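You operate a simulated robot arm through the tools that you are given. There is no shell and no other tool. Be economical: measure what you need, move in short steps, check, and stop when the job is done.

The job below is to be done with a simulated robot arm. You get a single attempt, and the scene is never put back.

JOB
Bring the flat strip in the bender up to 90 degrees.
Fine: clamp it and set the angle knob before bending; leave the lever down and the clamp open.
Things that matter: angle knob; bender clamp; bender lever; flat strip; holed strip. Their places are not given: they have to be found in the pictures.

The check looks at the end state, three seconds after you hand in, the way a careful person would. Anything else that was tipped, shoved, dropped, spilled or broken makes it a failure.

ROBOT AND FRAMES
A 7-joint arm with a two-finger parallel gripper, fixed in place. Base frame: the origin is at the foot of the arm, x ahead of it, y to its left, z up; the work surface is at about z = 860. Readings come in mm, rad, newtons and seconds.
With the tool pointing down near the work surface it reaches from about 300 to 700 mm from the base axis. Its first joint turns from -1.152 to 1.152 rad. Payload 1.57 kg.
The TCP is the grasp point between the finger pads, 30 mm short of the fingertips. In the tool frame z runs along the fingers and y along their closing line. The gripper opens to 110 mm. The fingers are 24 mm wide and 12 mm thick; the gripper's body (48 by 112 mm) begins 78 mm behind the TCP.
Orientation is that of the tool frame in the base frame, as a unit quaternion [w, x, y, z]. With the fingers straight down and closing along the base's y, the tool's x points along the base's -x, its y along +y and its z along -z.

CONTROLS
- The arm moves only by the tool drive_tool. Its argument "targets" is text: rows parted by semicolons, each of 7 numbers parted by spaces: the shift along the base's x, y, z in units of 30 mm (1.0 is 30 mm), then the turn, a rotation vector about the base's x, y, z in units of 4 degrees (1.0 is 4 degrees), then the opening, from 0 (shut) to 1 (fully open). In form: tx ty tz ax ay az fingers; .... A call has 1 to 20 rows; each row shifts and turns the commanded pose from where the row before left it. A call with a number of a shift or a turn outside -1 to 1 is refused whole. Rows are played at 5 a second. More than 50 mm and 0.15 rad between two rows, or a gripper value outside its range, and nothing of the call is played. A pose out of reach is approached as far as the arm can. The call stops where the force on the tool passes 90 N (or 10 N more than at its start, if that is more) or the arm is blocked; 0.2 s more then pass. The fingers move at their own pace (about 108 mm/s each) and stop on an object; they squeeze with about 23 N. The grip force told is the motor's: it shows also when the fingers shut on nothing. Time passes only in rows, and 0.2 s behind the last, so rows that do not move let the fingers close. It gives the time, the measured TCP pose, the force on the tool (base axes), the opening and the grip force at its end, in the units of the frame above (readings bear some noise), with the torque about the TCP (base axes, N m) and any sound that the robot's microphone picked up.
- Cameras (640 x 400 px; columns grow to the right, rows downward): "scene" is fixed at [153.9, -385.7, 1400.7]; the picture's right is [0.86, -0.51, 0.00], its down [-0.31, -0.51, -0.80] and it looks along [0.41, 0.69, -0.60] (base axes); focal length 243 px, centre (320, 200). "wrist" rides on the gripper at [70, 16, -141] in the tool frame; the picture's right is [-0.23, 0.97, 0.00], its down [-0.86, -0.20, -0.48] and it looks along [-0.47, -0.11, 0.88] (tool axes); focal length 222 px, centre (320, 200).
- grab_frame(camera): a new picture of that camera. The clock stands still meanwhile.
- probe_pixels(camera, pixels): for up to 12 pixels [column, row] of the newest picture of that camera ("zoom" is the newest enlarged one), the place [x, y, z] in the base frame of the surface seen there, good to about 2 mm. The clock stands still meanwhile.
- close_up(camera, box): a new picture of the part [left, top, right, bottom] of that camera's present view, enlarged. The clock stands still meanwhile.
- finish_job(): hands the job in; it is judged then, once.

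Keep the steps short. Do not move on a guess: measure, check each grasp and each placing, and mend mistakes. In all there are 80 turns and 34 pictures (those below and enlarged ones count). Leave the gripper open and the arm clear of the work at the hand-in unless told otherwise, and finish with a single line.

The tools are called after "Emit:" as a command line: name --argument value ..., lists and objects as JSON in quotes. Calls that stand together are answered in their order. drive_tool: Moves the arm, as the interface text tells. Its arguments: {"type":"object","properties":{"targets":{"type":"string"}},"required":["targets"]} The other tools are called the same way: grab_frame (camera) takes a picture; probe_pixels (camera, pixels) gives the place of the surface under pixels of a picture; close_up (camera, box) takes an enlarged picture of a part of a camera's view; finish_job () hands the job in.

At the start:

```text
time: 0.0
ee_pos: [415.5, 104.8, 1245.4]
orientation: [-0.001, 0.0, 1.0, 0.0]
wrist_force: [0.3, 0.0, 0.4]
torque: [0.02, -0.02, 0.0]
width: 110.0
grasp_force: 0.1
```

scene: 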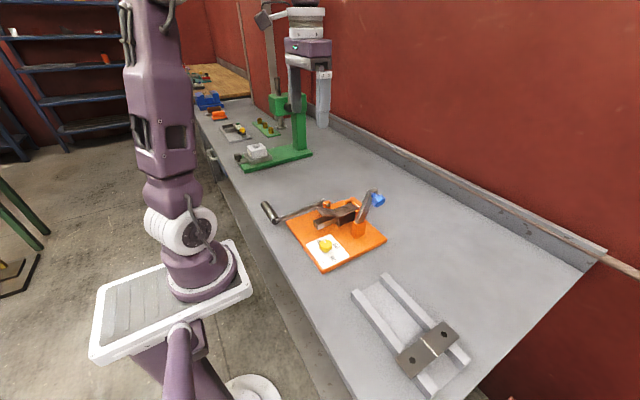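
wrist: 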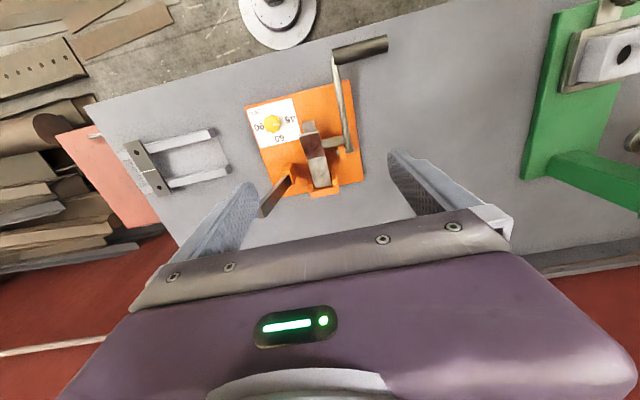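

I see an orange bender in the middle with a dial, a crank-like lever and a blue-tipped handle. First I enlarge both views.

Emit:
close_up --camera "scene" --box '[250, 170, 410, 280]'

Emit:
close_up --camera "wrist" --box '[230, 20, 410, 230]'

```text
3.64 times, centred on (330, 225) of scene
```

zoom: 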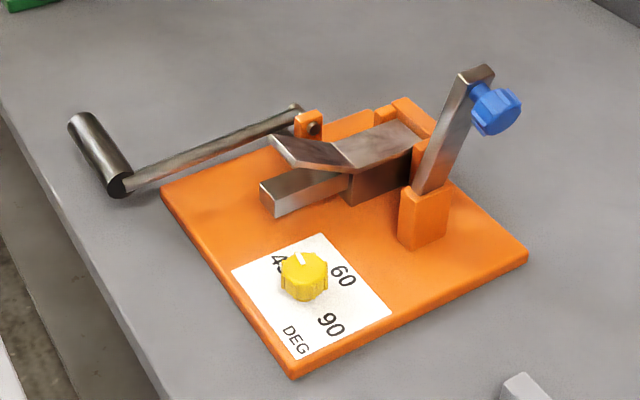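

```text
1.90 times, centred on (320, 125) of wrist
```

zoom: 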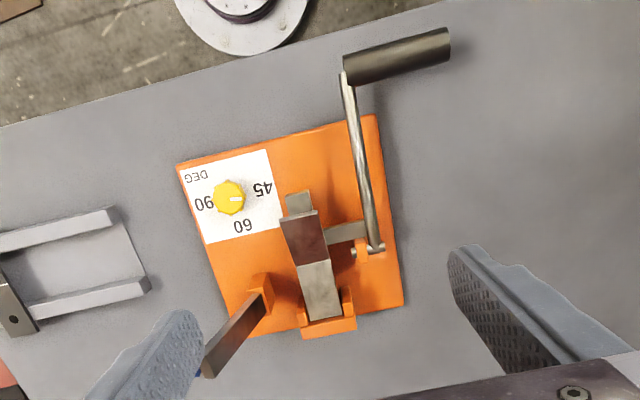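

The yellow knob's mark points at 45. The lever lies with its dark grip toward the arm, and the clamp arm with the blue knob stands tilted. I probe these parts in both views.

Emit:
probe_pixels --camera "zoom" --pixels '[[228, 197], [238, 198], [264, 188], [202, 204], [242, 225], [298, 202], [300, 235], [318, 285], [372, 246], [350, 95], [445, 45], [263, 295]]'

Emit:
probe_pixels --camera "scene" --pixels '[[306, 234], [326, 245], [379, 199], [369, 190], [361, 210], [357, 230], [323, 204], [272, 213], [281, 219], [328, 209], [345, 207], [340, 219]]'

```text
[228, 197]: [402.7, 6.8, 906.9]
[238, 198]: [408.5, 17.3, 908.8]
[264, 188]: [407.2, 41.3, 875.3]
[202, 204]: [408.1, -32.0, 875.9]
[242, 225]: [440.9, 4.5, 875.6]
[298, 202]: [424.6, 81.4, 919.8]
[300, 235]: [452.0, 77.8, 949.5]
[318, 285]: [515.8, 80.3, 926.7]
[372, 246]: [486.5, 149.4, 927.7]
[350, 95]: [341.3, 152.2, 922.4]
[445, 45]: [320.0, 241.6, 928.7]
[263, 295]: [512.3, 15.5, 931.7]
```

```text
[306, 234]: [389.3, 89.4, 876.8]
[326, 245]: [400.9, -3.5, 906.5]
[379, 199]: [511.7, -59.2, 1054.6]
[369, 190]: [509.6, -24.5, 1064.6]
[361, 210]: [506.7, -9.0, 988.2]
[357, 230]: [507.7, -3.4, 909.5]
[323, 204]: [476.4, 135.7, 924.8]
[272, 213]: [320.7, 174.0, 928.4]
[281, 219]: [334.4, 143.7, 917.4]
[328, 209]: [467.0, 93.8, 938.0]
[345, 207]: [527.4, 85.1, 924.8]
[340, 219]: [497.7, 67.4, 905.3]
```

The knob is at about (406, 6) with its top at z≈908. The labels are 45 at +y, 60 at +x and 90 at -y, so it needs about -180° about z. The clamp arm stands at x≈508, and the lever grip at (320, 150–242, 928). I'll turn the tool +80° while moving above the knob, so it can then be turned through -180°.

Emit:
drive_tool --targets "-0.014 -0.164 -0.3 0 0 1 1;-0.014 -0.164 -0.3 0 0 1 1;-0.014 -0.164 -0.3 0 0 1 1;-0.014 -0.164 -0.3 0 0 1 1;-0.014 -0.164 -0.3 0 0 1 1;-0.014 -0.164 -0.3 0 0 1 1;-0.014 -0.164 -0.3 0 0 1 1;-0.014 -0.164 -0.3 0 0 1 1;-0.014 -0.164 -0.3 0 0 1 1;-0.014 -0.164 -0.3 0 0 1 1;-0.014 -0.164 -0.3 0 0 1 1;-0.014 -0.164 -0.3 0 0 1 1;-0.014 -0.164 -0.3 0 0 1 1;-0.014 -0.164 -0.3 0 0 1 1;-0.014 -0.164 -0.3 0 0 1 1;-0.014 -0.164 -0.3 0 0 1 1;-0.014 -0.164 -0.3 0 0 1 1;-0.014 -0.164 -0.3 0 0 1 1;-0.014 -0.164 -0.3 0 0 1 1;-0.014 -0.164 -0.3 0 0 1 1"

Emit:
grab_frame --camera "wrist"

```text
time: 4.2
ee_pos: [408.7, 7.2, 1065.7]
orientation: [-0.001, -0.643, 0.766, -0.001]
wrist_force: [-0.8, 0.9, 0.4]
torque: [-0.02, -0.02, -0.01]
width: 110.1
grasp_force: 0.1
```

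```text
29 pictures are left
```

wrist: 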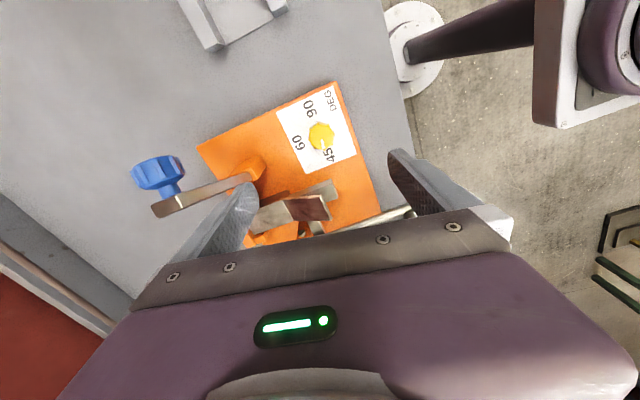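

The tool is now above the knob, which shows at pixel (321,136). I'll measure it more exactly.

Emit:
close_up --camera "wrist" --box '[270, 80, 370, 180]'

```text
4.00 times, centred on (320, 130) of wrist
```

zoom: 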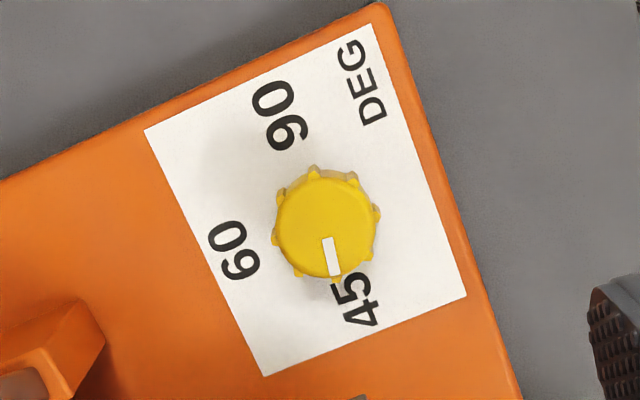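

Emit:
probe_pixels --camera "zoom" --pixels '[[325, 228], [328, 242], [335, 272], [278, 235], [374, 220], [322, 180], [281, 112], [234, 250], [360, 298], [262, 373], [466, 296], [148, 130]]'

```text
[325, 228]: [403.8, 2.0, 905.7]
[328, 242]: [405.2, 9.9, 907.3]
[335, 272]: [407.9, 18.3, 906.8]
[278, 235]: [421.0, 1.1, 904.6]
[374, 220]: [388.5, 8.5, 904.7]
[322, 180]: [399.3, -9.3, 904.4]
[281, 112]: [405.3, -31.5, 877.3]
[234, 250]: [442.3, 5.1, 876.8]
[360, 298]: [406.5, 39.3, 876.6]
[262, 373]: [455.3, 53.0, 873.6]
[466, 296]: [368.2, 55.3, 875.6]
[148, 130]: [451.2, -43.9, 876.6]
```

Knob centre is (404.5, 4), top z≈906, about 34 mm across, and the mark sits roughly 14° off 45 toward 60. I descend around it with open fingers and close.

Emit:
drive_tool --targets "-0.14 -0.107 -0.8 0 0 0 1;0 0 -0.9 0 0 0 1;0 0 -0.9 0 0 0 1;0 0 -0.9 0 0 0 1;0 0 -0.8 0 0 0 1;0 0 -0.7 0 0 0 1;0 0 0 0 0 0 0.2;0 0 0 0 0 0 0.2;0 0 0 0 0 0 0.2;0 0 0 0 0 0 0.2;0 0 0 0 0 0 0.2"

```text
time: 6.6
ee_pos: [405.2, 5.6, 914.3]
orientation: [0.0, -0.642, 0.766, 0.001]
wrist_force: [-0.8, -0.5, -18.3]
torque: [0.09, -0.71, 0.01]
width: 33.5
grasp_force: 42.1
```

The knob is gripped at 33.5 mm. I turn it by -80° first.

Emit:
drive_tool --targets "0 0 0 0 0 -1 0.2;0 0 0 0 0 -1 0.2;0 0 0 0 0 -1 0.2;0 0 0 0 0 -1 0.2;0 0 0 0 0 -1 0.2;0 0 0 0 0 -1 0.2;0 0 0 0 0 -1 0.2;0 0 0 0 0 -1 0.2;0 0 0 0 0 -1 0.2;0 0 0 0 0 -1 0.2;0 0 0 0 0 -1 0.2;0 0 0 0 0 -1 0.2;0 0 0 0 0 -1 0.2;0 0 0 0 0 -1 0.2;0 0 0 0 0 -1 0.2;0 0 0 0 0 -1 0.2;0 0 0 0 0 -1 0.2;0 0 0 0 0 -1 0.2;0 0 0 0 0 -1 0.2;0 0 0 0 0 -1 0.2"

Emit:
grab_frame --camera "wrist"

```text
time: 10.8
ee_pos: [404.0, 4.7, 916.2]
orientation: [0.001, 0.0, 1.0, 0.0]
wrist_force: [6.3, 28.4, 24.8]
torque: [0.51, -0.42, 0.01]
width: 33.4
grasp_force: 41.6
```

```text
27 pictures are left
```

wrist: 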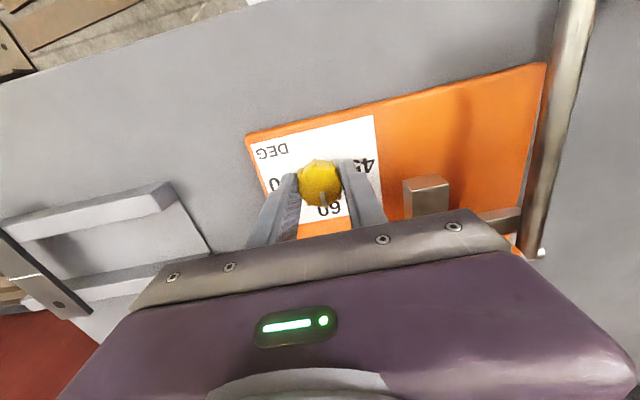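

The mark is now at 60, so the knob follows the grip. I turn it another -80°.

Emit:
drive_tool --targets "0 0 0 0 0 -1 0.2;0 0 0 0 0 -1 0.2;0 0 0 0 0 -1 0.2;0 0 0 0 0 -1 0.2;0 0 0 0 0 -1 0.2;0 0 0 0 0 -1 0.2;0 0 0 0 0 -1 0.2;0 0 0 0 0 -1 0.2;0 0 0 0 0 -1 0.2;0 0 0 0 0 -1 0.2;0 0 0 0 0 -1 0.2;0 0 0 0 0 -1 0.2;0 0 0 0 0 -1 0.2;0 0 0 0 0 -1 0.2;0 0 0 0 0 -1 0.2;0 0 0 0 0 -1 0.2;0 0 0 0 0 -1 0.2;0 0 0 0 0 -1 0.2;0 0 0 0 0 -1 0.2;0 0 0 0 0 -1 0.2"

Emit:
close_up --camera "wrist" --box '[240, 110, 400, 250]'

```text
time: 15.0
ee_pos: [405.1, 5.6, 916.0]
orientation: [0.001, 0.642, 0.766, 0.0]
wrist_force: [19.5, 31.4, 19.3]
torque: [0.92, -0.13, 0.04]
width: 33.5
grasp_force: 41.1
```

```text
2.86 times, centred on (320, 180) of wrist
```

zoom: 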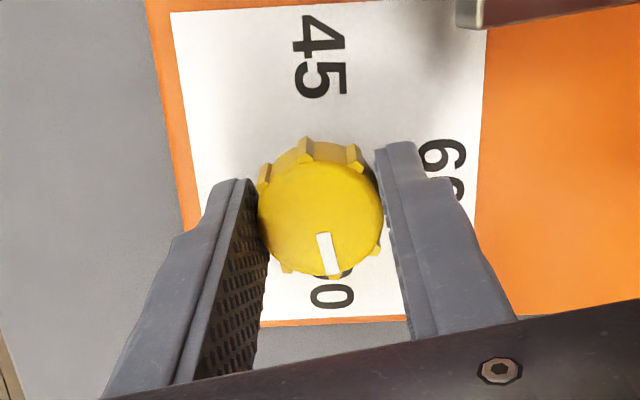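

The mark now points close to 90. I measure the mark direction.

Emit:
probe_pixels --camera "zoom" --pixels '[[324, 237], [332, 270], [262, 210], [380, 200], [322, 208]]'

```text
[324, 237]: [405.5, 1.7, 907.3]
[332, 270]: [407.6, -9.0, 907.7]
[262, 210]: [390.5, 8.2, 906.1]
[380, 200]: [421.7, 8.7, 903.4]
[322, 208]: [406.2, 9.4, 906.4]
```

The mark direction is about -79°, so it needs about 10° more.

Emit:
drive_tool --targets "0 0 0 0 0 -1 0.2;0 0 0 0 0 -1 0.2;0 0 0 0 0 -0.5 0.2;0 0 0 0 0 0 0.2;0 0 0 0 0 0 0.6;0 0 0 0 0 0 1;0 0 0 0 0 0 1;0 0 1 0 0 0 1;0 0 1 0 0 0 1;0 0 1 0 0 0 1;0 0 1 0 0 0 1;0 0 1 0 0 0 1"

Emit:
close_up --camera "wrist" --box '[240, 80, 400, 200]'

```text
time: 17.6
ee_pos: [405.3, 2.5, 1064.9]
orientation: [-0.001, 0.707, 0.708, 0.0]
wrist_force: [1.0, -1.1, -0.3]
torque: [-0.02, 0.03, 0.03]
width: 109.9
grasp_force: 0.0
```

```text
3.33 times, centred on (320, 140) of wrist
```

zoom: 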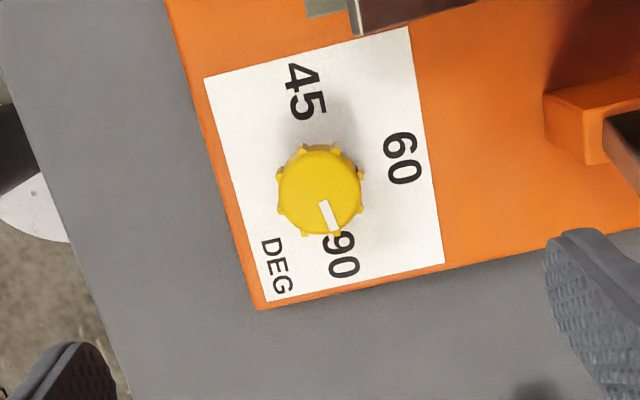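

Emit:
probe_pixels --camera "zoom" --pixels '[[322, 204], [334, 231], [320, 190], [280, 195], [360, 183], [313, 152], [341, 255], [305, 92]]'

```text
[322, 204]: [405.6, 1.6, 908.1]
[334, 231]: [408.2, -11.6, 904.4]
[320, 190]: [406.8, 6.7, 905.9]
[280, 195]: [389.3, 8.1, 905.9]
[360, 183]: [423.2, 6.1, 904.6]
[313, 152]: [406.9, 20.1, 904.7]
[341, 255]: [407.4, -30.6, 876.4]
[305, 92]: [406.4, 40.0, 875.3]
```

The mark still reads about -79°, the same as before the last turn, so it either slipped or hit a stop. I regrip and turn a bit further while watching the torque.

Emit:
drive_tool --targets "0 0.1 -1 0 0 0 1;0 0 -1 0 0 0 1;0 0 -1 0 0 0 1;0 0 -1 0 0 0 1;0 0 -0.95 0 0 0 1;0 0 0 0 0 0 0.2;0 0 0 0 0 0 0.2;0 0 0 0 0 0 0.2;0 0 0 0 0 0 0.2;0 0 0 0 0 0 0.2"

Emit:
close_up --camera "wrist" --box '[240, 110, 400, 250]'

Emit:
drive_tool --targets "0 0 0 0 0 -1 0.2;0 0 0 0 0 -1 0.2;0 0 0 0 0 -1 0.2"

Emit:
close_up --camera "wrist" --box '[240, 110, 400, 250]'

```text
time: 19.8
ee_pos: [405.1, 6.9, 914.3]
orientation: [0.002, 0.707, 0.707, 0.001]
wrist_force: [22.8, 1.5, -23.0]
torque: [-0.18, -0.24, 0.03]
width: 32.9
grasp_force: 40.9
```

```text
2.86 times, centred on (320, 180) of wrist
```

zoom: 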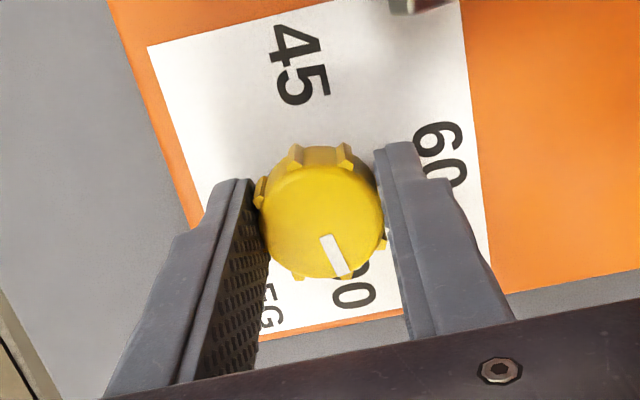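

```text
time: 20.6
ee_pos: [405.2, 7.8, 918.1]
orientation: [0.001, 0.778, 0.629, 0.002]
wrist_force: [28.3, 7.9, -10.1]
torque: [0.19, -0.25, 0.8]
width: 33.6
grasp_force: 41.6
```

```text
2.86 times, centred on (320, 180) of wrist
```

zoom: 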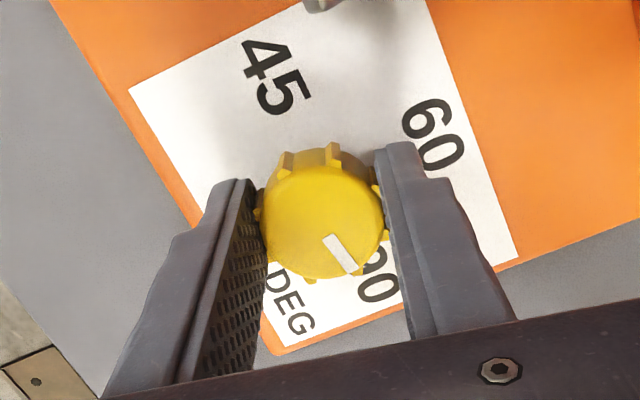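

The torque rose to 0.8 N·m and the mark stayed put at 90, so the knob is at its stop. I release, rise and go back to -90°, then inspect the clamp arm.

Emit:
drive_tool --targets "0 0 0 0 0 1 0.2;0 0 0 0 0 1 0.6;0 0 0 0 0 1 1;0 0 0 0 0 0 1;0 0 1 0 0 0 1;0 0 1 0 0 0 1;0 0 1 0 0 0 1;0 0 1 0 0 0 1;0 0 1 0 0 0 1;0 0 1 0 0 0 1;0 0 1 0 0 0 1;0 -0.5 1 0 0 0 1;0 -0.5 1 0 0 0 1"

Emit:
grab_frame --camera "wrist"

Emit:
close_up --camera "scene" --box '[310, 175, 400, 245]'

```text
time: 23.4
ee_pos: [404.7, -22.3, 1187.7]
orientation: [-0.001, 0.707, 0.707, 0.001]
wrist_force: [-0.8, 0.1, 0.1]
torque: [0.02, 0.01, 0.02]
width: 109.9
grasp_force: 0.1
```

```text
22 pictures are left
```

wrist: 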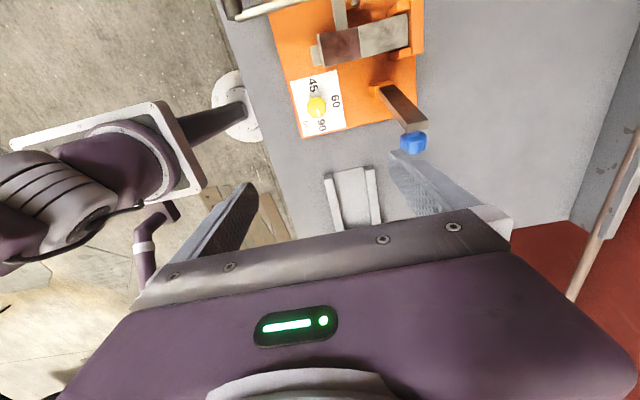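

```text
5.71 times, centred on (355, 210) of scene
```

zoom: 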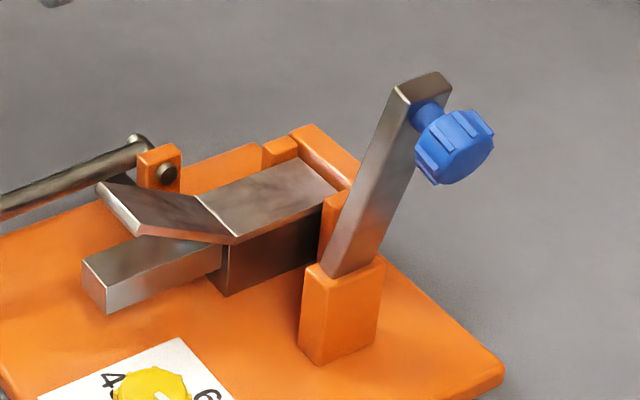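

Emit:
probe_pixels --camera "zoom" --pixels '[[400, 97], [425, 82], [437, 92], [448, 82], [385, 130], [405, 160], [350, 260], [340, 200], [425, 175], [470, 150], [490, 135], [340, 280]]'

Emit:
probe_pixels --camera "wrist" --pixels '[[379, 90], [390, 88], [404, 122], [425, 118], [413, 143], [402, 105], [413, 132], [426, 150], [380, 35], [325, 47]]'

```text
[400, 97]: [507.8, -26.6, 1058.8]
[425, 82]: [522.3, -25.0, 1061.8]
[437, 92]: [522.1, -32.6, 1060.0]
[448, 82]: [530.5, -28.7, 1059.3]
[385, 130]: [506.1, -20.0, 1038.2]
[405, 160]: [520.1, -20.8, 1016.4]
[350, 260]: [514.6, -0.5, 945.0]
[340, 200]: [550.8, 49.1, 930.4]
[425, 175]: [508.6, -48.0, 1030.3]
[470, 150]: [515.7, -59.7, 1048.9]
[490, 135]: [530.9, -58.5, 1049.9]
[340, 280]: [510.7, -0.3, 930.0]
```

```text
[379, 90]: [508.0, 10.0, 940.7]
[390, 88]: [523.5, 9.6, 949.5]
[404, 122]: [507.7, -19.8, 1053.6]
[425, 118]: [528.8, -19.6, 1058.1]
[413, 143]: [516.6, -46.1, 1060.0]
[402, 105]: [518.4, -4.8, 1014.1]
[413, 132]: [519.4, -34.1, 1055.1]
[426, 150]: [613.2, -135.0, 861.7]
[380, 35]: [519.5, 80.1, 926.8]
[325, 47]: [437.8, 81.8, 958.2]
```

The clamp bar spans x 507–530 (centre 518). Its centreline runs from (y 4.5, z 941) to (y -25, z 1058), with the blue knob on its -y side. It pivots about the x direction near the orange post. I'll straddle the bar with fingers closing along x, below the blue knob.

Emit:
drive_tool --targets "0.95 0.07 0 0 0 0 1;0.95 0.07 0 0 0 0 1;0.95 0.07 0 0 0 0 1;0.95 0.07 0 0 0 0 1;0 0 -0.95 0 0 0 1;0 0 -0.95 0 0 0 1;0 0 -0.95 0 0 0 1;0 0 -0.95 0 0 0 1;0 0 -0.95 0 0 0 1;0 0 -0.9 0 0 0 1;0 0 0 0 0 0 0.1;0 0 0 0 0 0 0.1;0 0 0 0 0 0 0.1;0 0 0 0 0 0 0.1;0 0 0 0 0 0 0.1"

Emit:
close_up --camera "scene" --box '[290, 140, 420, 250]'

```text
time: 26.6
ee_pos: [517.9, -14.9, 1016.1]
orientation: [0.001, 0.707, 0.707, 0.001]
wrist_force: [27.4, 1.8, -5.6]
torque: [0.08, 1.21, 0.21]
width: 35.6
grasp_force: 13.3
```

```text
3.64 times, centred on (355, 195) of scene
```

zoom: 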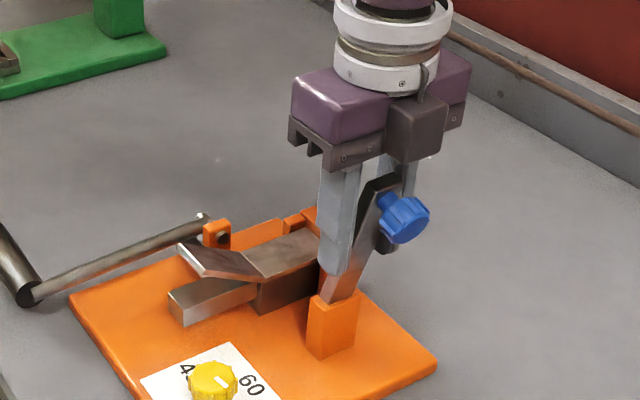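

The grip is one-sided (+27 N in x at 35.6 mm opening), so the bar centre lies a bit farther in +x. I shift slightly and let the fingers close.

Emit:
drive_tool --targets "0.1 0 0 0 0 0 0.1;0 0 0 0 0 0 0.1;0 0 0 0 0 0 0.1"

```text
time: 27.4
ee_pos: [519.7, -13.7, 1015.9]
orientation: [0.0, 0.707, 0.707, 0.0]
wrist_force: [20.9, -0.3, 2.3]
torque: [0.06, 0.6, 0.14]
width: 29.0
grasp_force: 9.8
```

Emit:
drive_tool --targets "0.12 0 0 0 0 0 0.1;0 0 0 0 0 0 0.1;0 0 0 0 0 0 0.1;0 0 0 0 0 0 0.1"

```text
time: 28.4
ee_pos: [519.4, -15.1, 1016.1]
orientation: [-0.001, 0.708, 0.706, -0.002]
wrist_force: [-26.3, 0.7, 5.0]
torque: [0.28, -2.34, -0.41]
width: 26.0
grasp_force: 37.1
```

Firm now at 26 mm. I swing the bar toward +y along its arc, first to just past vertical.

Emit:
drive_tool --targets "-0.08 0 0 0 0 0 0.1;0 0.38 0.07 0 0 0 0.1;0 0.38 0.03 0 0 0 0.1;0 0.45 -0.03 0 0 0 0.1;0 0.45 -0.09 0 0 0 0.1"

Emit:
close_up --camera "scene" --box '[290, 140, 420, 250]'

```text
time: 29.6
ee_pos: [521.4, 34.6, 1016.0]
orientation: [-0.001, 0.707, 0.707, -0.001]
wrist_force: [-14.2, -4.9, 2.4]
torque: [-0.44, 0.3, 0.02]
width: 25.7
grasp_force: 26.0
```

```text
3.64 times, centred on (355, 195) of scene
```

zoom: 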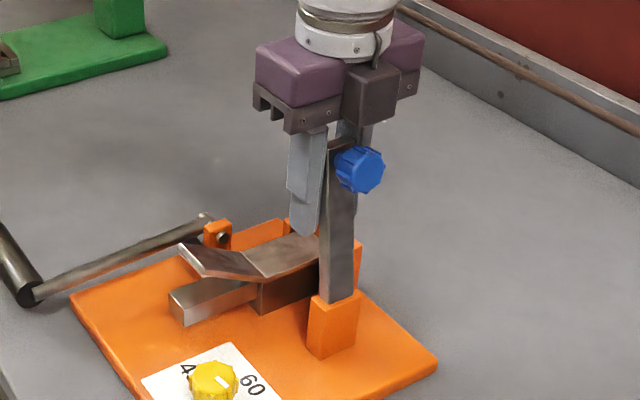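

The bar follows cleanly. I continue to about 45°.

Emit:
drive_tool --targets "0 0.42 -0.14 0 0 0 0.1;0 0.42 -0.2 0 0 0 0.1;0 0.36 -0.25 0 0 0 0.1;0 0.34 -0.29 0 0 0 0.1;0 0 0 0 0 0 0.1"

Emit:
close_up --camera "scene" --box '[290, 140, 420, 250]'

```text
time: 30.8
ee_pos: [523.3, 82.7, 989.9]
orientation: [-0.001, 0.708, 0.707, 0.0]
wrist_force: [-18.2, 6.3, 4.5]
torque: [-0.15, -0.69, -0.29]
width: 27.0
grasp_force: 9.6
```

```text
3.64 times, centred on (355, 195) of scene
```

zoom: 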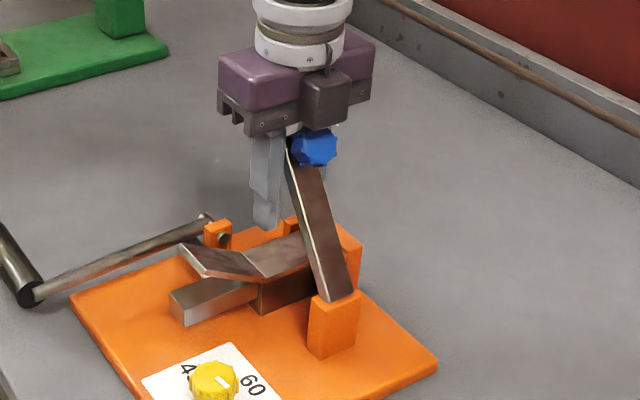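

The blue knob is now between the fingers above the grasp. I loosen slightly and check whether the bar stays or falls.

Emit:
drive_tool --targets "0 0 0 0 0 0 0.4;0 0 0 0 0 0 0.45"

Emit:
close_up --camera "scene" --box '[290, 140, 420, 250]'

```text
time: 31.4
ee_pos: [521.8, 80.9, 988.8]
orientation: [0.0, 0.707, 0.707, 0.001]
wrist_force: [1.1, 0.1, 0.0]
torque: [-0.02, 0.01, -0.03]
width: 49.5
grasp_force: 0.0
```

```text
3.64 times, centred on (355, 195) of scene
```

zoom: 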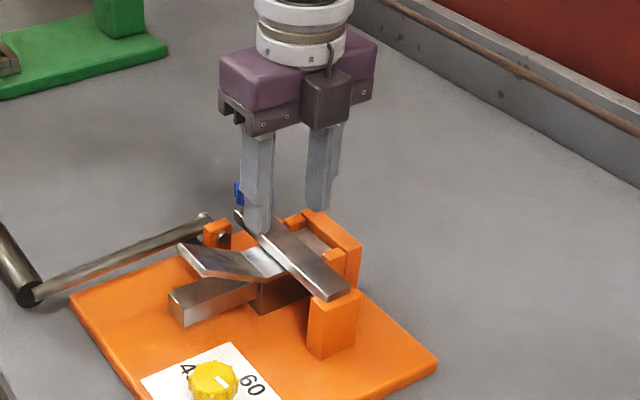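

The bar fell by itself onto the strip. I raise clear and look at where it rests.

Emit:
drive_tool --targets "0 0 0 0 0 0 1;0 0 0.9 0 0 0 1;0 0 0.9 0 0 0 1;0 0 0.9 0 0 0 1;0 0 0.9 0 0 0 1"

Emit:
close_up --camera "scene" --box '[290, 170, 400, 250]'

```text
time: 32.6
ee_pos: [523.1, 80.9, 1097.6]
orientation: [0.0, 0.707, 0.707, 0.0]
wrist_force: [-0.2, 0.4, 0.4]
torque: [0.01, -0.02, -0.01]
width: 110.0
grasp_force: 0.1
```

```text
5.00 times, centred on (345, 210) of scene
```

zoom: 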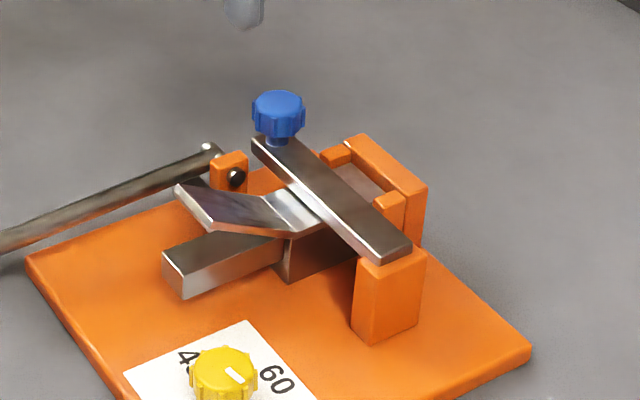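

Emit:
probe_pixels --camera "zoom" --pixels '[[278, 98], [270, 130], [262, 148], [300, 160], [330, 200], [390, 245], [370, 255], [180, 188], [200, 235], [265, 195], [315, 220], [236, 178]]'

```text
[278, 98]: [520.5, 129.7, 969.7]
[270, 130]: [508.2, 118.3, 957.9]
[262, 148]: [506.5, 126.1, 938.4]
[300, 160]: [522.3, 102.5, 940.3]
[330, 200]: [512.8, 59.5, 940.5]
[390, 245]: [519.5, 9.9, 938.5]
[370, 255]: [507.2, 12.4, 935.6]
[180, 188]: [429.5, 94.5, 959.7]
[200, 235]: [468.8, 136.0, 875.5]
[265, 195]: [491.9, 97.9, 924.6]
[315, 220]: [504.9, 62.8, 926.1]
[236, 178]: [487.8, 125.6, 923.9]
```

The bar lies horizontal (top z≈940, underside on the strip at 926). I press down gently on the blue knob (520, 130, 970) with closed fingers to make sure it's fully home.

Emit:
drive_tool --targets "-0.09 0.8 0 0 0 0 0;0 0.83 0 0 0 0 0;0 0 0 0 0 0 0;0 0 0 0 0 0 0;0 0 -0.9 0 0 0 0;0 0 -0.9 0 0 0 0;0 0 -0.9 0 0 0 0;0 0 -0.4 0 0 0 0;0 0 -0.15 0 0 0 0;0 0 -0.15 0 0 0 0;0 0 -0.15 0 0 0 0"

```text
time: 35.0
ee_pos: [519.7, 130.7, 999.5]
orientation: [0.001, 0.706, 0.708, 0.004]
wrist_force: [-17.2, -2.4, 33.9]
torque: [-0.42, 0.6, -0.1]
width: 0.1
grasp_force: 21.7
stopped in row 11: the force on the tool passed its limit at 102 N (the readings are from after the stop); the commanded pose is now the measured one
```

The bar is firmly seated (force stop at about 100 N), so the clamp is closed. I back off upward and move above the lever grip to measure it.

Emit:
drive_tool --targets "0 0 1 0 0 0 0;0 0 1 0 0 0 0.5;0 0 1 0 0 0 1;0 0 1 0 0 0 1;-0.95 0.3 0 0 0 0 1;-0.95 0.3 0 0 0 0 1;-0.95 0.3 0 0 0 0 1;-0.95 0.3 0 0 0 0 1;-0.95 0.3 0 0 0 0 1;-0.95 0.3 0 0 0 0 1;-0.95 0.34 0 0 0 0 1"

Emit:
grab_frame --camera "wrist"

Emit:
close_up --camera "scene" --box '[250, 170, 410, 270]'

```text
time: 37.4
ee_pos: [320.3, 196.1, 1119.0]
orientation: [0.001, 0.707, 0.707, 0.004]
wrist_force: [-0.1, -0.1, 0.8]
torque: [0.03, -0.01, 0.01]
width: 109.9
grasp_force: 0.1
```

```text
15 pictures are left
```

wrist: 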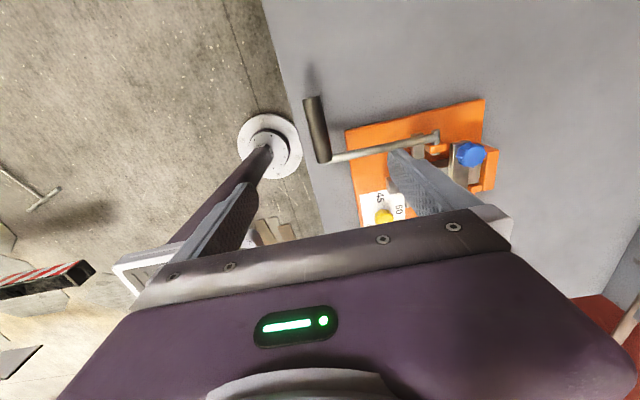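

```text
4.00 times, centred on (330, 220) of scene
```

zoom: 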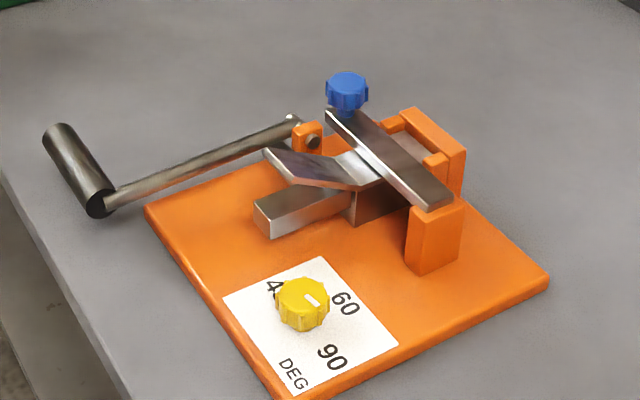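

The knob mark still reads toward 90. I measure the lever grip.

Emit:
probe_pixels --camera "wrist" --pixels '[[312, 98], [316, 130], [307, 130], [325, 130], [322, 158], [340, 157], [380, 150], [432, 136], [437, 140], [308, 108]]'

Emit:
probe_pixels --camera "zoom" --pixels '[[78, 165], [65, 178], [90, 155], [97, 205], [290, 121], [312, 142], [180, 172], [275, 232], [290, 210], [265, 155], [300, 175]]'

```text
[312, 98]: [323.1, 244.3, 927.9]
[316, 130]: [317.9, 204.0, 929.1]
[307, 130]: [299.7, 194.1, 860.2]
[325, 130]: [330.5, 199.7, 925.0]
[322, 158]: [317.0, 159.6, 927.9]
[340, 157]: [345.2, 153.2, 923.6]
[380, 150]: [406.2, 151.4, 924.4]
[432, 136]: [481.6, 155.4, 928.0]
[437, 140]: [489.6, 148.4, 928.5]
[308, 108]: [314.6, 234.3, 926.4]
```

```text
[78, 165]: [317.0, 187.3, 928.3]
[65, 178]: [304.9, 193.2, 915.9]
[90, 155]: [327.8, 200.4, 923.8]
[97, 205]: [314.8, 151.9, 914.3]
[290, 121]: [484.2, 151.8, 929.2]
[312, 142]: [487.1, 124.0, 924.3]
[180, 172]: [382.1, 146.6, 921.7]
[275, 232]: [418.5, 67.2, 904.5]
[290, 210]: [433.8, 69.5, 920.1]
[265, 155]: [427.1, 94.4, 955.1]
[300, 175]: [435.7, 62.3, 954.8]
```

The lever grip is a rod along y, centre about (319, 152–245, 915), radius ~14. The pivot is near (487, ·, 922). I tilt the tool about 28° so it points down and forward, with one finger partly under the grip, while descending to a hover.

Emit:
drive_tool --targets "0 0 -0.5 0 -1 0 1;0 0 -0.5 0 -1 0 1;0 0 -0.5 0 -1 0 1;0 0 -0.5 0 -1 0 1;0 0 -0.5 0 -1 0 1;0 0 -0.5 0 -1 0 1;0 0 -0.5 0 -1 0 1;0 0 0 0 0 0 1"

```text
time: 39.2
ee_pos: [413.3, 168.4, 1096.0]
orientation: [0.164, 0.684, 0.691, 0.168]
wrist_force: [0.0, -0.1, 0.1]
torque: [-0.01, -0.03, -0.02]
width: 110.0
grasp_force: 0.0
out of reach, approached as far as the arm can: row 4, 5, 6, 7
```

That tilt is out of reach near the base. Instead I tilt the other way (hand over the lever, fingers pointing down and back), which also puts one finger partly below the grip.

Emit:
drive_tool --targets "0 0 0 0 1 0 1;0 0 0 0 1 0 1;0 0 0 0 1 0 1;0 0 0 0 1 0 1;0 0 0 0 1 0 1;0 0 0 0 1 0 1;0 0 0 0 1 0 1;0 0 0 0 1 0 1;0 0 0 0 1 0 1;0 0 0 0 1 0 1;0 0 0 0 1 0 1;0 0 0 0 1 0 1;0 0 0 0 1 0 1;0 0 0 0 1 0 1;0 0 0 0 0 0 1"

Emit:
grab_frame --camera "scene"

```text
time: 42.4
ee_pos: [413.1, 169.1, 1097.6]
orientation: [-0.17, 0.687, 0.686, -0.168]
wrist_force: [0.5, -0.6, 0.0]
torque: [-0.02, 0.0, -0.01]
width: 110.1
grasp_force: 0.1
```

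```text
13 pictures are left
```

scene: 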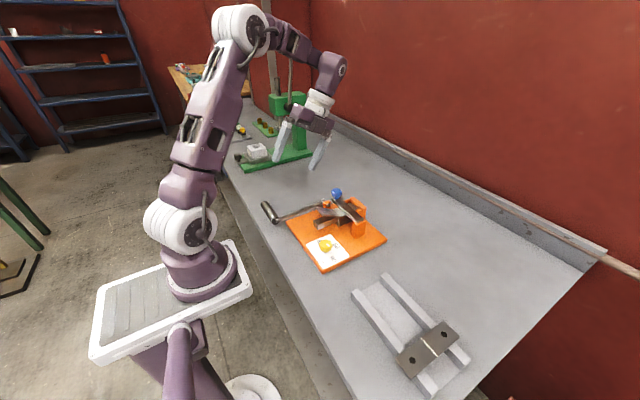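

Pose is fine at (413, 169, 1097), tilted 28°. I approach the grip along the tool axis with a 55 mm opening, stopping with the TCP at about (323, 197, 922).

Emit:
drive_tool --targets "-0.35 0.47 -0.7 0 0 0 0.5;-0.35 0.46 -0.7 0 0 0 0.5;-0.46 0 -0.88 0 0 0 0.5;-0.46 0 -0.88 0 0 0 0.5;-0.46 0 -0.88 0 0 0 0.5;-0.46 0 -0.88 0 0 0 0.5;-0.23 0 -0.44 0 0 0 0.5;-0.23 0 -0.44 0 0 0 0.5;0 0 0 0 0 0 0.5"

Emit:
close_up --camera "scene" --box '[230, 150, 390, 250]'

```text
time: 44.4
ee_pos: [323.4, 198.1, 924.1]
orientation: [-0.17, 0.687, 0.686, -0.167]
wrist_force: [-1.3, 0.7, -0.2]
torque: [-0.01, 0.01, 0.0]
width: 54.9
grasp_force: 0.0
```

```text
4.00 times, centred on (310, 200) of scene
```

zoom: 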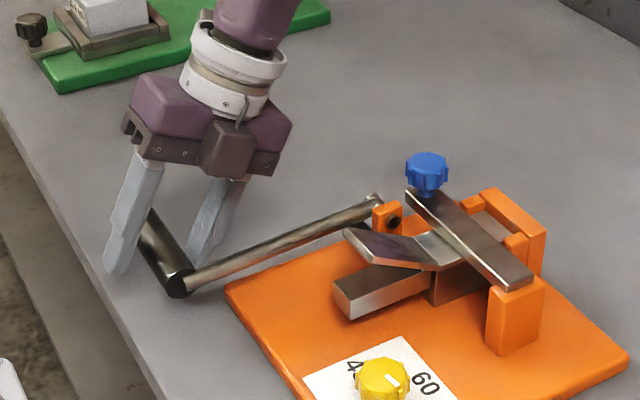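

The fingers straddle the grip. I close on it.

Emit:
drive_tool --targets "0 0 0 0 0 0 0.15;0 0 0 0 0 0 0.1;0 0 0 0 0 0 0.1;0 0 0 0 0 0 0.1"

```text
time: 45.4
ee_pos: [324.8, 197.7, 923.3]
orientation: [-0.17, 0.688, 0.686, -0.166]
wrist_force: [9.2, -0.4, -3.2]
torque: [-0.12, -0.07, 0.0]
width: 27.9
grasp_force: 38.1
```

Firm at 27.9 mm. I lift the lever along its arc (radius ~168 about (487, 922)), the first 17°.

Emit:
drive_tool --targets "0 0 0.42 0 0 0 0.1;0.03 0 0.42 0 0 0 0.1;0.06 0 0.42 0 0 0 0.1;0.1 0 0.42 0 0 0 0.1"

```text
time: 46.4
ee_pos: [328.6, 197.4, 974.0]
orientation: [-0.17, 0.686, 0.687, -0.167]
wrist_force: [6.0, 1.0, -7.7]
torque: [0.22, 0.35, -0.13]
width: 27.9
grasp_force: 38.1
```

The lever moves easily (about 8 N). I continue to 45°.

Emit:
drive_tool --targets "0.147 0 0.467 0 0 0 0.1;0.187 0 0.45 0 0 0 0.1;0.227 0 0.433 0 0 0 0.1;0.263 0 0.413 0 0 0 0.1;0.297 0 0.387 0 0 0 0.1;0.33 0 0.36 0 0 0 0.1"

Emit:
close_up --camera "scene" --box '[250, 140, 410, 250]'

```text
time: 47.8
ee_pos: [369.5, 196.3, 1049.1]
orientation: [-0.173, 0.686, 0.686, -0.168]
wrist_force: [-26.1, 10.8, 12.5]
torque: [0.05, 0.65, -0.26]
width: 27.6
grasp_force: 38.1
```

```text
3.64 times, centred on (330, 195) of scene
```

zoom: 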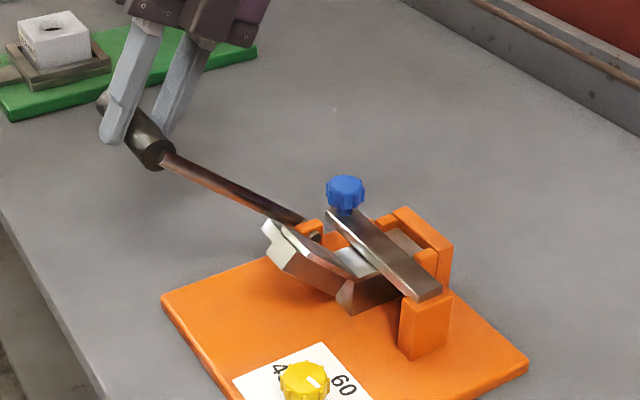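

The leaf lifts with the strip, lever at about 43°. I continue to 75°.

Emit:
drive_tool --targets "0.36 0 0.33 0 0 0 0.1;0.387 0 0.297 0 0 0 0.1;0.413 0 0.263 0 0 0 0.1;0.433 0 0.227 0 0 0 0.1;0.45 0 0.187 0 0 0 0.1;0.467 0 0.147 0 0 0 0.1"

Emit:
close_up --camera "scene" --box '[250, 120, 410, 250]'

```text
time: 49.2
ee_pos: [448.1, 196.7, 1091.1]
orientation: [-0.169, 0.688, 0.687, -0.165]
wrist_force: [-9.3, -1.4, 9.6]
torque: [0.06, 0.16, 0.11]
width: 27.9
grasp_force: 26.6
```

```text
3.08 times, centred on (330, 185) of scene
```

zoom: 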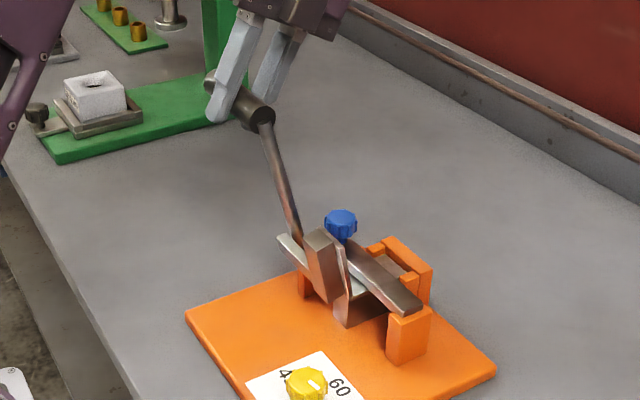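

At about 75°. I continue toward 90° and watch the force for the stop.

Emit:
drive_tool --targets "0.477 0 0.103 0 0 0 0.1;0.487 0 0.067 0 0 0 0.1;0.487 0 0.02 0 0 0 0.1;0 0 0 0 0 0 0.1"

```text
time: 50.2
ee_pos: [491.6, 196.3, 1098.2]
orientation: [-0.17, 0.687, 0.687, -0.167]
wrist_force: [-9.8, -11.1, 6.6]
torque: [0.48, 0.07, -0.25]
width: 27.4
grasp_force: 38.1
```

No stop felt yet. I move on in small rows.

Emit:
drive_tool --targets "0.2 0 -0.01 0 0 0 0.1;0.2 0 -0.01 0 0 0 0.1;0.2 0 -0.02 0 0 0 0.1;0 0 0 0 0 0 0.1"

Emit:
close_up --camera "scene" --box '[250, 120, 410, 250]'

```text
time: 51.2
ee_pos: [501.5, 198.4, 1095.6]
orientation: [-0.174, 0.684, 0.688, -0.172]
wrist_force: [-42.1, 11.3, 10.3]
torque: [-0.06, 0.13, -0.49]
width: 48.8
grasp_force: 20.9
out of reach, approached as far as the arm can: row 3
```

```text
3.08 times, centred on (330, 185) of scene
```

zoom: 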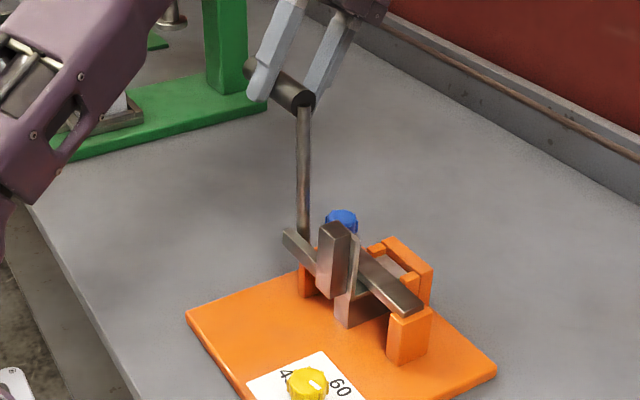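

A 42 N push back, with the fingers forced open. The lever seems to be at its stop. I check the angle of shaft and leaf.

Emit:
probe_pixels --camera "zoom" --pixels '[[304, 120], [303, 170], [303, 220], [322, 240], [325, 280], [340, 245], [340, 285], [302, 98], [350, 240], [353, 270]]'

```text
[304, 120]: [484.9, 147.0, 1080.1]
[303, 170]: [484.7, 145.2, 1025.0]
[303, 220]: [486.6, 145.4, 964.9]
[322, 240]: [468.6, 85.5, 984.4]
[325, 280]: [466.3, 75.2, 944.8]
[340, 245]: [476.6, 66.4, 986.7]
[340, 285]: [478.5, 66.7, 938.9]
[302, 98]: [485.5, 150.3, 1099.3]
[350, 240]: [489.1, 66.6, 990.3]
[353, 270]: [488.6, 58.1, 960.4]
```

Shaft and leaf stand vertical at 90°, against the stop. I recentre the grip on the handle before lowering.

Emit:
drive_tool --targets "-0.15 0 0.02 0 0 0 0.1;-0.18 0 0.03 0 0 0 0.1;0 0 0 0 0 0 0.1;0 0 0 0 0 0 0.1"

```text
time: 52.2
ee_pos: [498.1, 196.0, 1098.0]
orientation: [-0.171, 0.686, 0.687, -0.167]
wrist_force: [-23.6, 8.3, 25.1]
torque: [0.02, 0.52, -0.21]
width: 39.5
grasp_force: 16.4
```

Emit:
drive_tool --targets "-0.15 0 0 0 0 0 0.1;-0.1 0 0 0 0 0 0.1;0 0 0 0 0 0 0.1;0 0 0 0 0 0 0.1"

```text
time: 53.2
ee_pos: [489.9, 196.6, 1097.9]
orientation: [-0.17, 0.688, 0.686, -0.167]
wrist_force: [-16.0, -8.3, 12.1]
torque: [0.0, 0.18, 0.15]
width: 28.1
grasp_force: 9.9
```

Regripped at 28.1 mm. I lower the lever along the reverse arc to about 45°.

Emit:
drive_tool --targets "-0.487 0 -0.02 0 0 0 0.1;-0.487 0 -0.067 0 0 0 0.1;-0.477 0 -0.103 0 0 0 0.1;-0.467 0 -0.147 0 0 0 0.1;-0.45 0 -0.187 0 0 0 0.1;-0.433 0 -0.227 0 0 0 0.1;-0.413 0 -0.263 0 0 0 0.1;-0.387 0 -0.297 0 0 0 0.1;-0.36 0 -0.33 0 0 0 0.1"

Emit:
close_up --camera "scene" --box '[250, 120, 410, 250]'

```text
time: 55.2
ee_pos: [373.0, 196.3, 1048.4]
orientation: [-0.17, 0.686, 0.688, -0.167]
wrist_force: [-0.9, 0.7, -0.4]
torque: [-0.32, -0.29, -0.05]
width: 27.7
grasp_force: 32.1
```

```text
3.08 times, centred on (330, 185) of scene
```

zoom: 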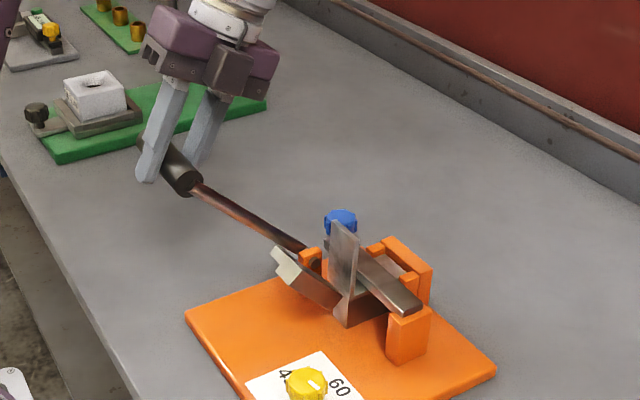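

The strip stays up, and I check its angle by probing while still here.

Emit:
probe_pixels --camera "zoom" --pixels '[[344, 235], [346, 270], [345, 290], [335, 230], [350, 245], [338, 260], [341, 285]]'

Emit:
drive_tool --targets "-0.33 0 -0.36 0 0 0 0.1;-0.297 0 -0.387 0 0 0 0.1;-0.263 0 -0.413 0 0 0 0.1;-0.227 0 -0.433 0 0 0 0.1;-0.187 0 -0.45 0 0 0 0.1;-0.147 0 -0.467 0 0 0 0.1;-0.1 0 -0.42 0 0 0 0.1;-0.06 0 -0.42 0 0 0 0.1;-0.03 0 -0.42 0 0 0 0.1;0 0 -0.35 0 0 0 0.1"

```text
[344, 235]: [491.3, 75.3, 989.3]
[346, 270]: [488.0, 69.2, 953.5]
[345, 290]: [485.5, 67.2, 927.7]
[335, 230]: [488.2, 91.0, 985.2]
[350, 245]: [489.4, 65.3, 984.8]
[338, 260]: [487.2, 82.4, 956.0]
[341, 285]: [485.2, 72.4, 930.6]
```

```text
time: 57.4
ee_pos: [320.9, 196.1, 926.2]
orientation: [-0.172, 0.685, 0.686, -0.172]
wrist_force: [-44.9, 3.3, 0.4]
torque: [-0.16, -0.35, -0.14]
width: 27.5
grasp_force: 38.5
```

Lever is almost down (z 926 vs 923 at first). I ease the side load, lower the last bit, then release.

Emit:
drive_tool --targets "0.1 0 -0.05 0 0 0 0.1;0.03 0 -0.05 0 0 0 0.1;0 0 0 0 0 0 0.1"

Emit:
drive_tool --targets "0 0 0 0 0 0 0.3;0 0 0 0 0 0 0.5;0 0 0 0 0 0 0.5;0.23 0 0.44 0 0 0 0.5;0.46 0 0.88 0 0 0 0.5;0.46 0 0.88 0 0 0 0.5;0.46 0 0.88 0 0 0 0.5;0.46 0 0.88 0 0 0 0.5;0.46 0 0.88 0 0 0 0.5"

Emit:
close_up --camera "scene" --box '[250, 160, 410, 270]'

```text
time: 58.2
ee_pos: [320.6, 197.1, 923.5]
orientation: [-0.176, 0.685, 0.685, -0.175]
wrist_force: [-67.5, 2.7, -1.0]
torque: [-0.16, -0.37, -0.07]
width: 27.8
grasp_force: 38.1
```

```text
time: 60.2
ee_pos: [404.5, 197.8, 1068.9]
orientation: [-0.17, 0.687, 0.686, -0.167]
wrist_force: [-1.0, -0.6, -0.5]
torque: [0.02, 0.01, -0.02]
width: 55.2
grasp_force: 0.1
```

```text
3.64 times, centred on (330, 215) of scene
```

zoom: 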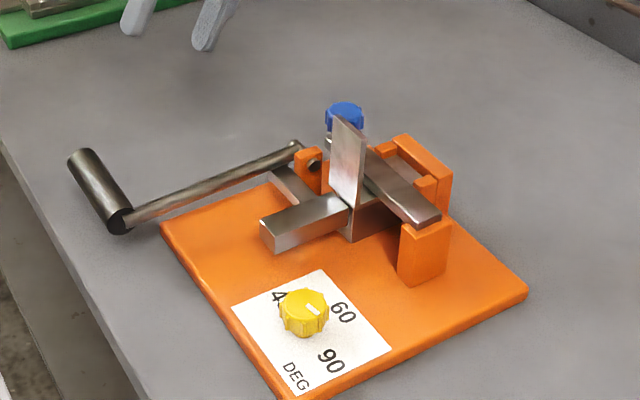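

The lever is down and the strip stands up. I check the strip angle and lever height.

Emit:
probe_pixels --camera "zoom" --pixels '[[348, 130], [346, 150], [344, 170], [342, 190], [355, 140], [352, 160], [350, 185], [345, 110], [95, 175], [345, 205], [308, 305], [320, 313]]'

```text
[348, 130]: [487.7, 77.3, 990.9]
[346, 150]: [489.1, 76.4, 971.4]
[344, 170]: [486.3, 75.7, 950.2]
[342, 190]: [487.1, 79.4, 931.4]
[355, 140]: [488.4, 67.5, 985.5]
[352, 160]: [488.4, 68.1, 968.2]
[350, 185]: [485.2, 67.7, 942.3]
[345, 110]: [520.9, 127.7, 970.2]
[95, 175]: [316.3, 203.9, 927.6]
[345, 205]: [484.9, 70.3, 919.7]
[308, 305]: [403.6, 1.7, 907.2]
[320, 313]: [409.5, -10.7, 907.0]
```

The strip is vertical (about 90°), the lever is down, and the knob holds at 90. Now I open the clamp. I return the tool to vertical and move above the blue knob (520, 128, top 970).

Emit:
drive_tool --targets "0.55 -0.333 0.3 0 -1 0 0.5;0.55 -0.333 0.3 0 -1 0 0.5;0.55 -0.333 0 0 -1 0 0.5;0.55 -0.333 0 0 -1 0 0.5;0.55 -0.333 0 0 -1 0 0.45;0.55 -0.333 0 0 -1 0 0.45;0.55 -0.333 0 0 -1 0 0.45;0 0 0 0 0 0 0.45"

Emit:
close_up --camera "wrist" --box '[220, 60, 420, 220]'

```text
time: 62.0
ee_pos: [518.8, 127.2, 1086.0]
orientation: [0.003, 0.707, 0.707, 0.004]
wrist_force: [0.7, -0.2, -0.7]
torque: [0.02, -0.02, 0.03]
width: 49.5
grasp_force: 0.1
```

```text
2.50 times, centred on (320, 140) of wrist
```

zoom: 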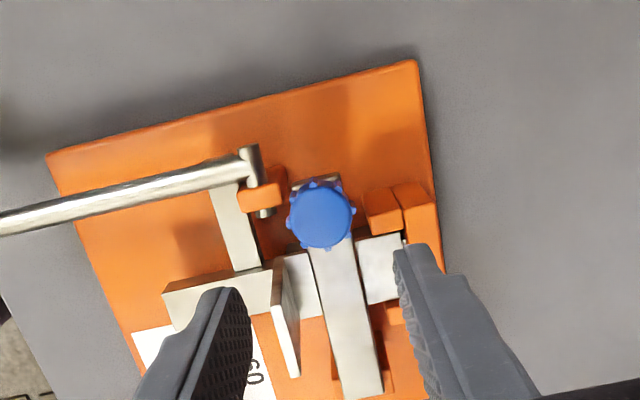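

Emit:
probe_pixels --camera "zoom" --pixels '[[321, 214], [291, 220], [352, 210], [320, 186], [325, 244], [270, 262], [296, 374], [285, 315], [316, 179], [335, 178], [262, 198], [380, 212]]'

```text
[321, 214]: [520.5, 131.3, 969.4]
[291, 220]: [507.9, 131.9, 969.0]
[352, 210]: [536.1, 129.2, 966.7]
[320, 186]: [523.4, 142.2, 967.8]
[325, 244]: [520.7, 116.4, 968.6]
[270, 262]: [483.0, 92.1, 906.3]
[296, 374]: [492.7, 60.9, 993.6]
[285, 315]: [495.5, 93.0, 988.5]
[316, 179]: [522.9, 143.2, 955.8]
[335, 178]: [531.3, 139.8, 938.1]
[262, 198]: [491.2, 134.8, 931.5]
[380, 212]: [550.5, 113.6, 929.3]
```

Knob centre is (521.5, 130), about 28 mm wide. The strip spans y 61–93, so the fingers at y 118–142 clear it. I descend to z≈980 and close on the blue knob.

Emit:
drive_tool --targets "0.09 0.09 -0.8 0 0 0 0.45;0 0 -0.9 0 0 0 0.45;0 0 -0.9 0 0 0 0.45;0 0 -0.6 0 0 0 0.45;0 0 -0.33 0 0 0 0.45;0 0 0 0 0 0 0.1;0 0 0 0 0 0 0.1;0 0 0 0 0 0 0.1;0 0 0 0 0 0 0.1"

```text
time: 64.0
ee_pos: [521.2, 131.1, 977.8]
orientation: [0.001, 0.707, 0.707, 0.003]
wrist_force: [3.8, 0.5, -4.2]
torque: [0.43, 0.38, 0.01]
width: 28.9
grasp_force: 38.7
```

Gripped at 28.9 mm. I lift the bar along its arc, the first 20°.

Emit:
drive_tool --targets "0 -0.16 0.34 0 0 0 0.1;0 -0.19 0.33 0 0 0 0.1;0 -0.22 0.31 0 0 0 0.1;0 -0.24 0.28 0 0 0 0.1"

Emit:
close_up --camera "scene" --box '[270, 130, 410, 250]'

```text
time: 65.0
ee_pos: [521.8, 103.3, 1017.7]
orientation: [0.001, 0.708, 0.707, 0.001]
wrist_force: [-14.0, 8.1, 6.0]
torque: [-0.06, 0.52, -0.02]
width: 29.3
grasp_force: 21.2
```

```text
3.33 times, centred on (340, 190) of scene
```

zoom: 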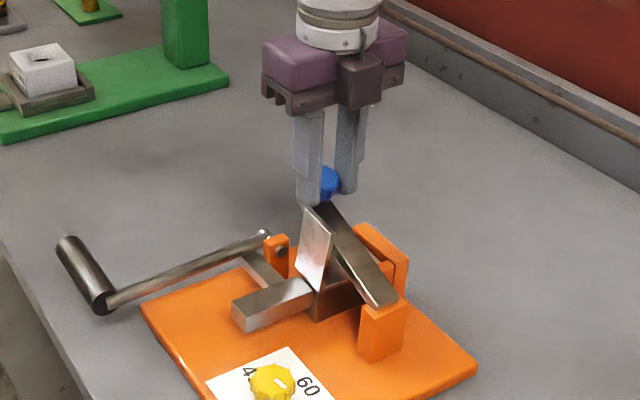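

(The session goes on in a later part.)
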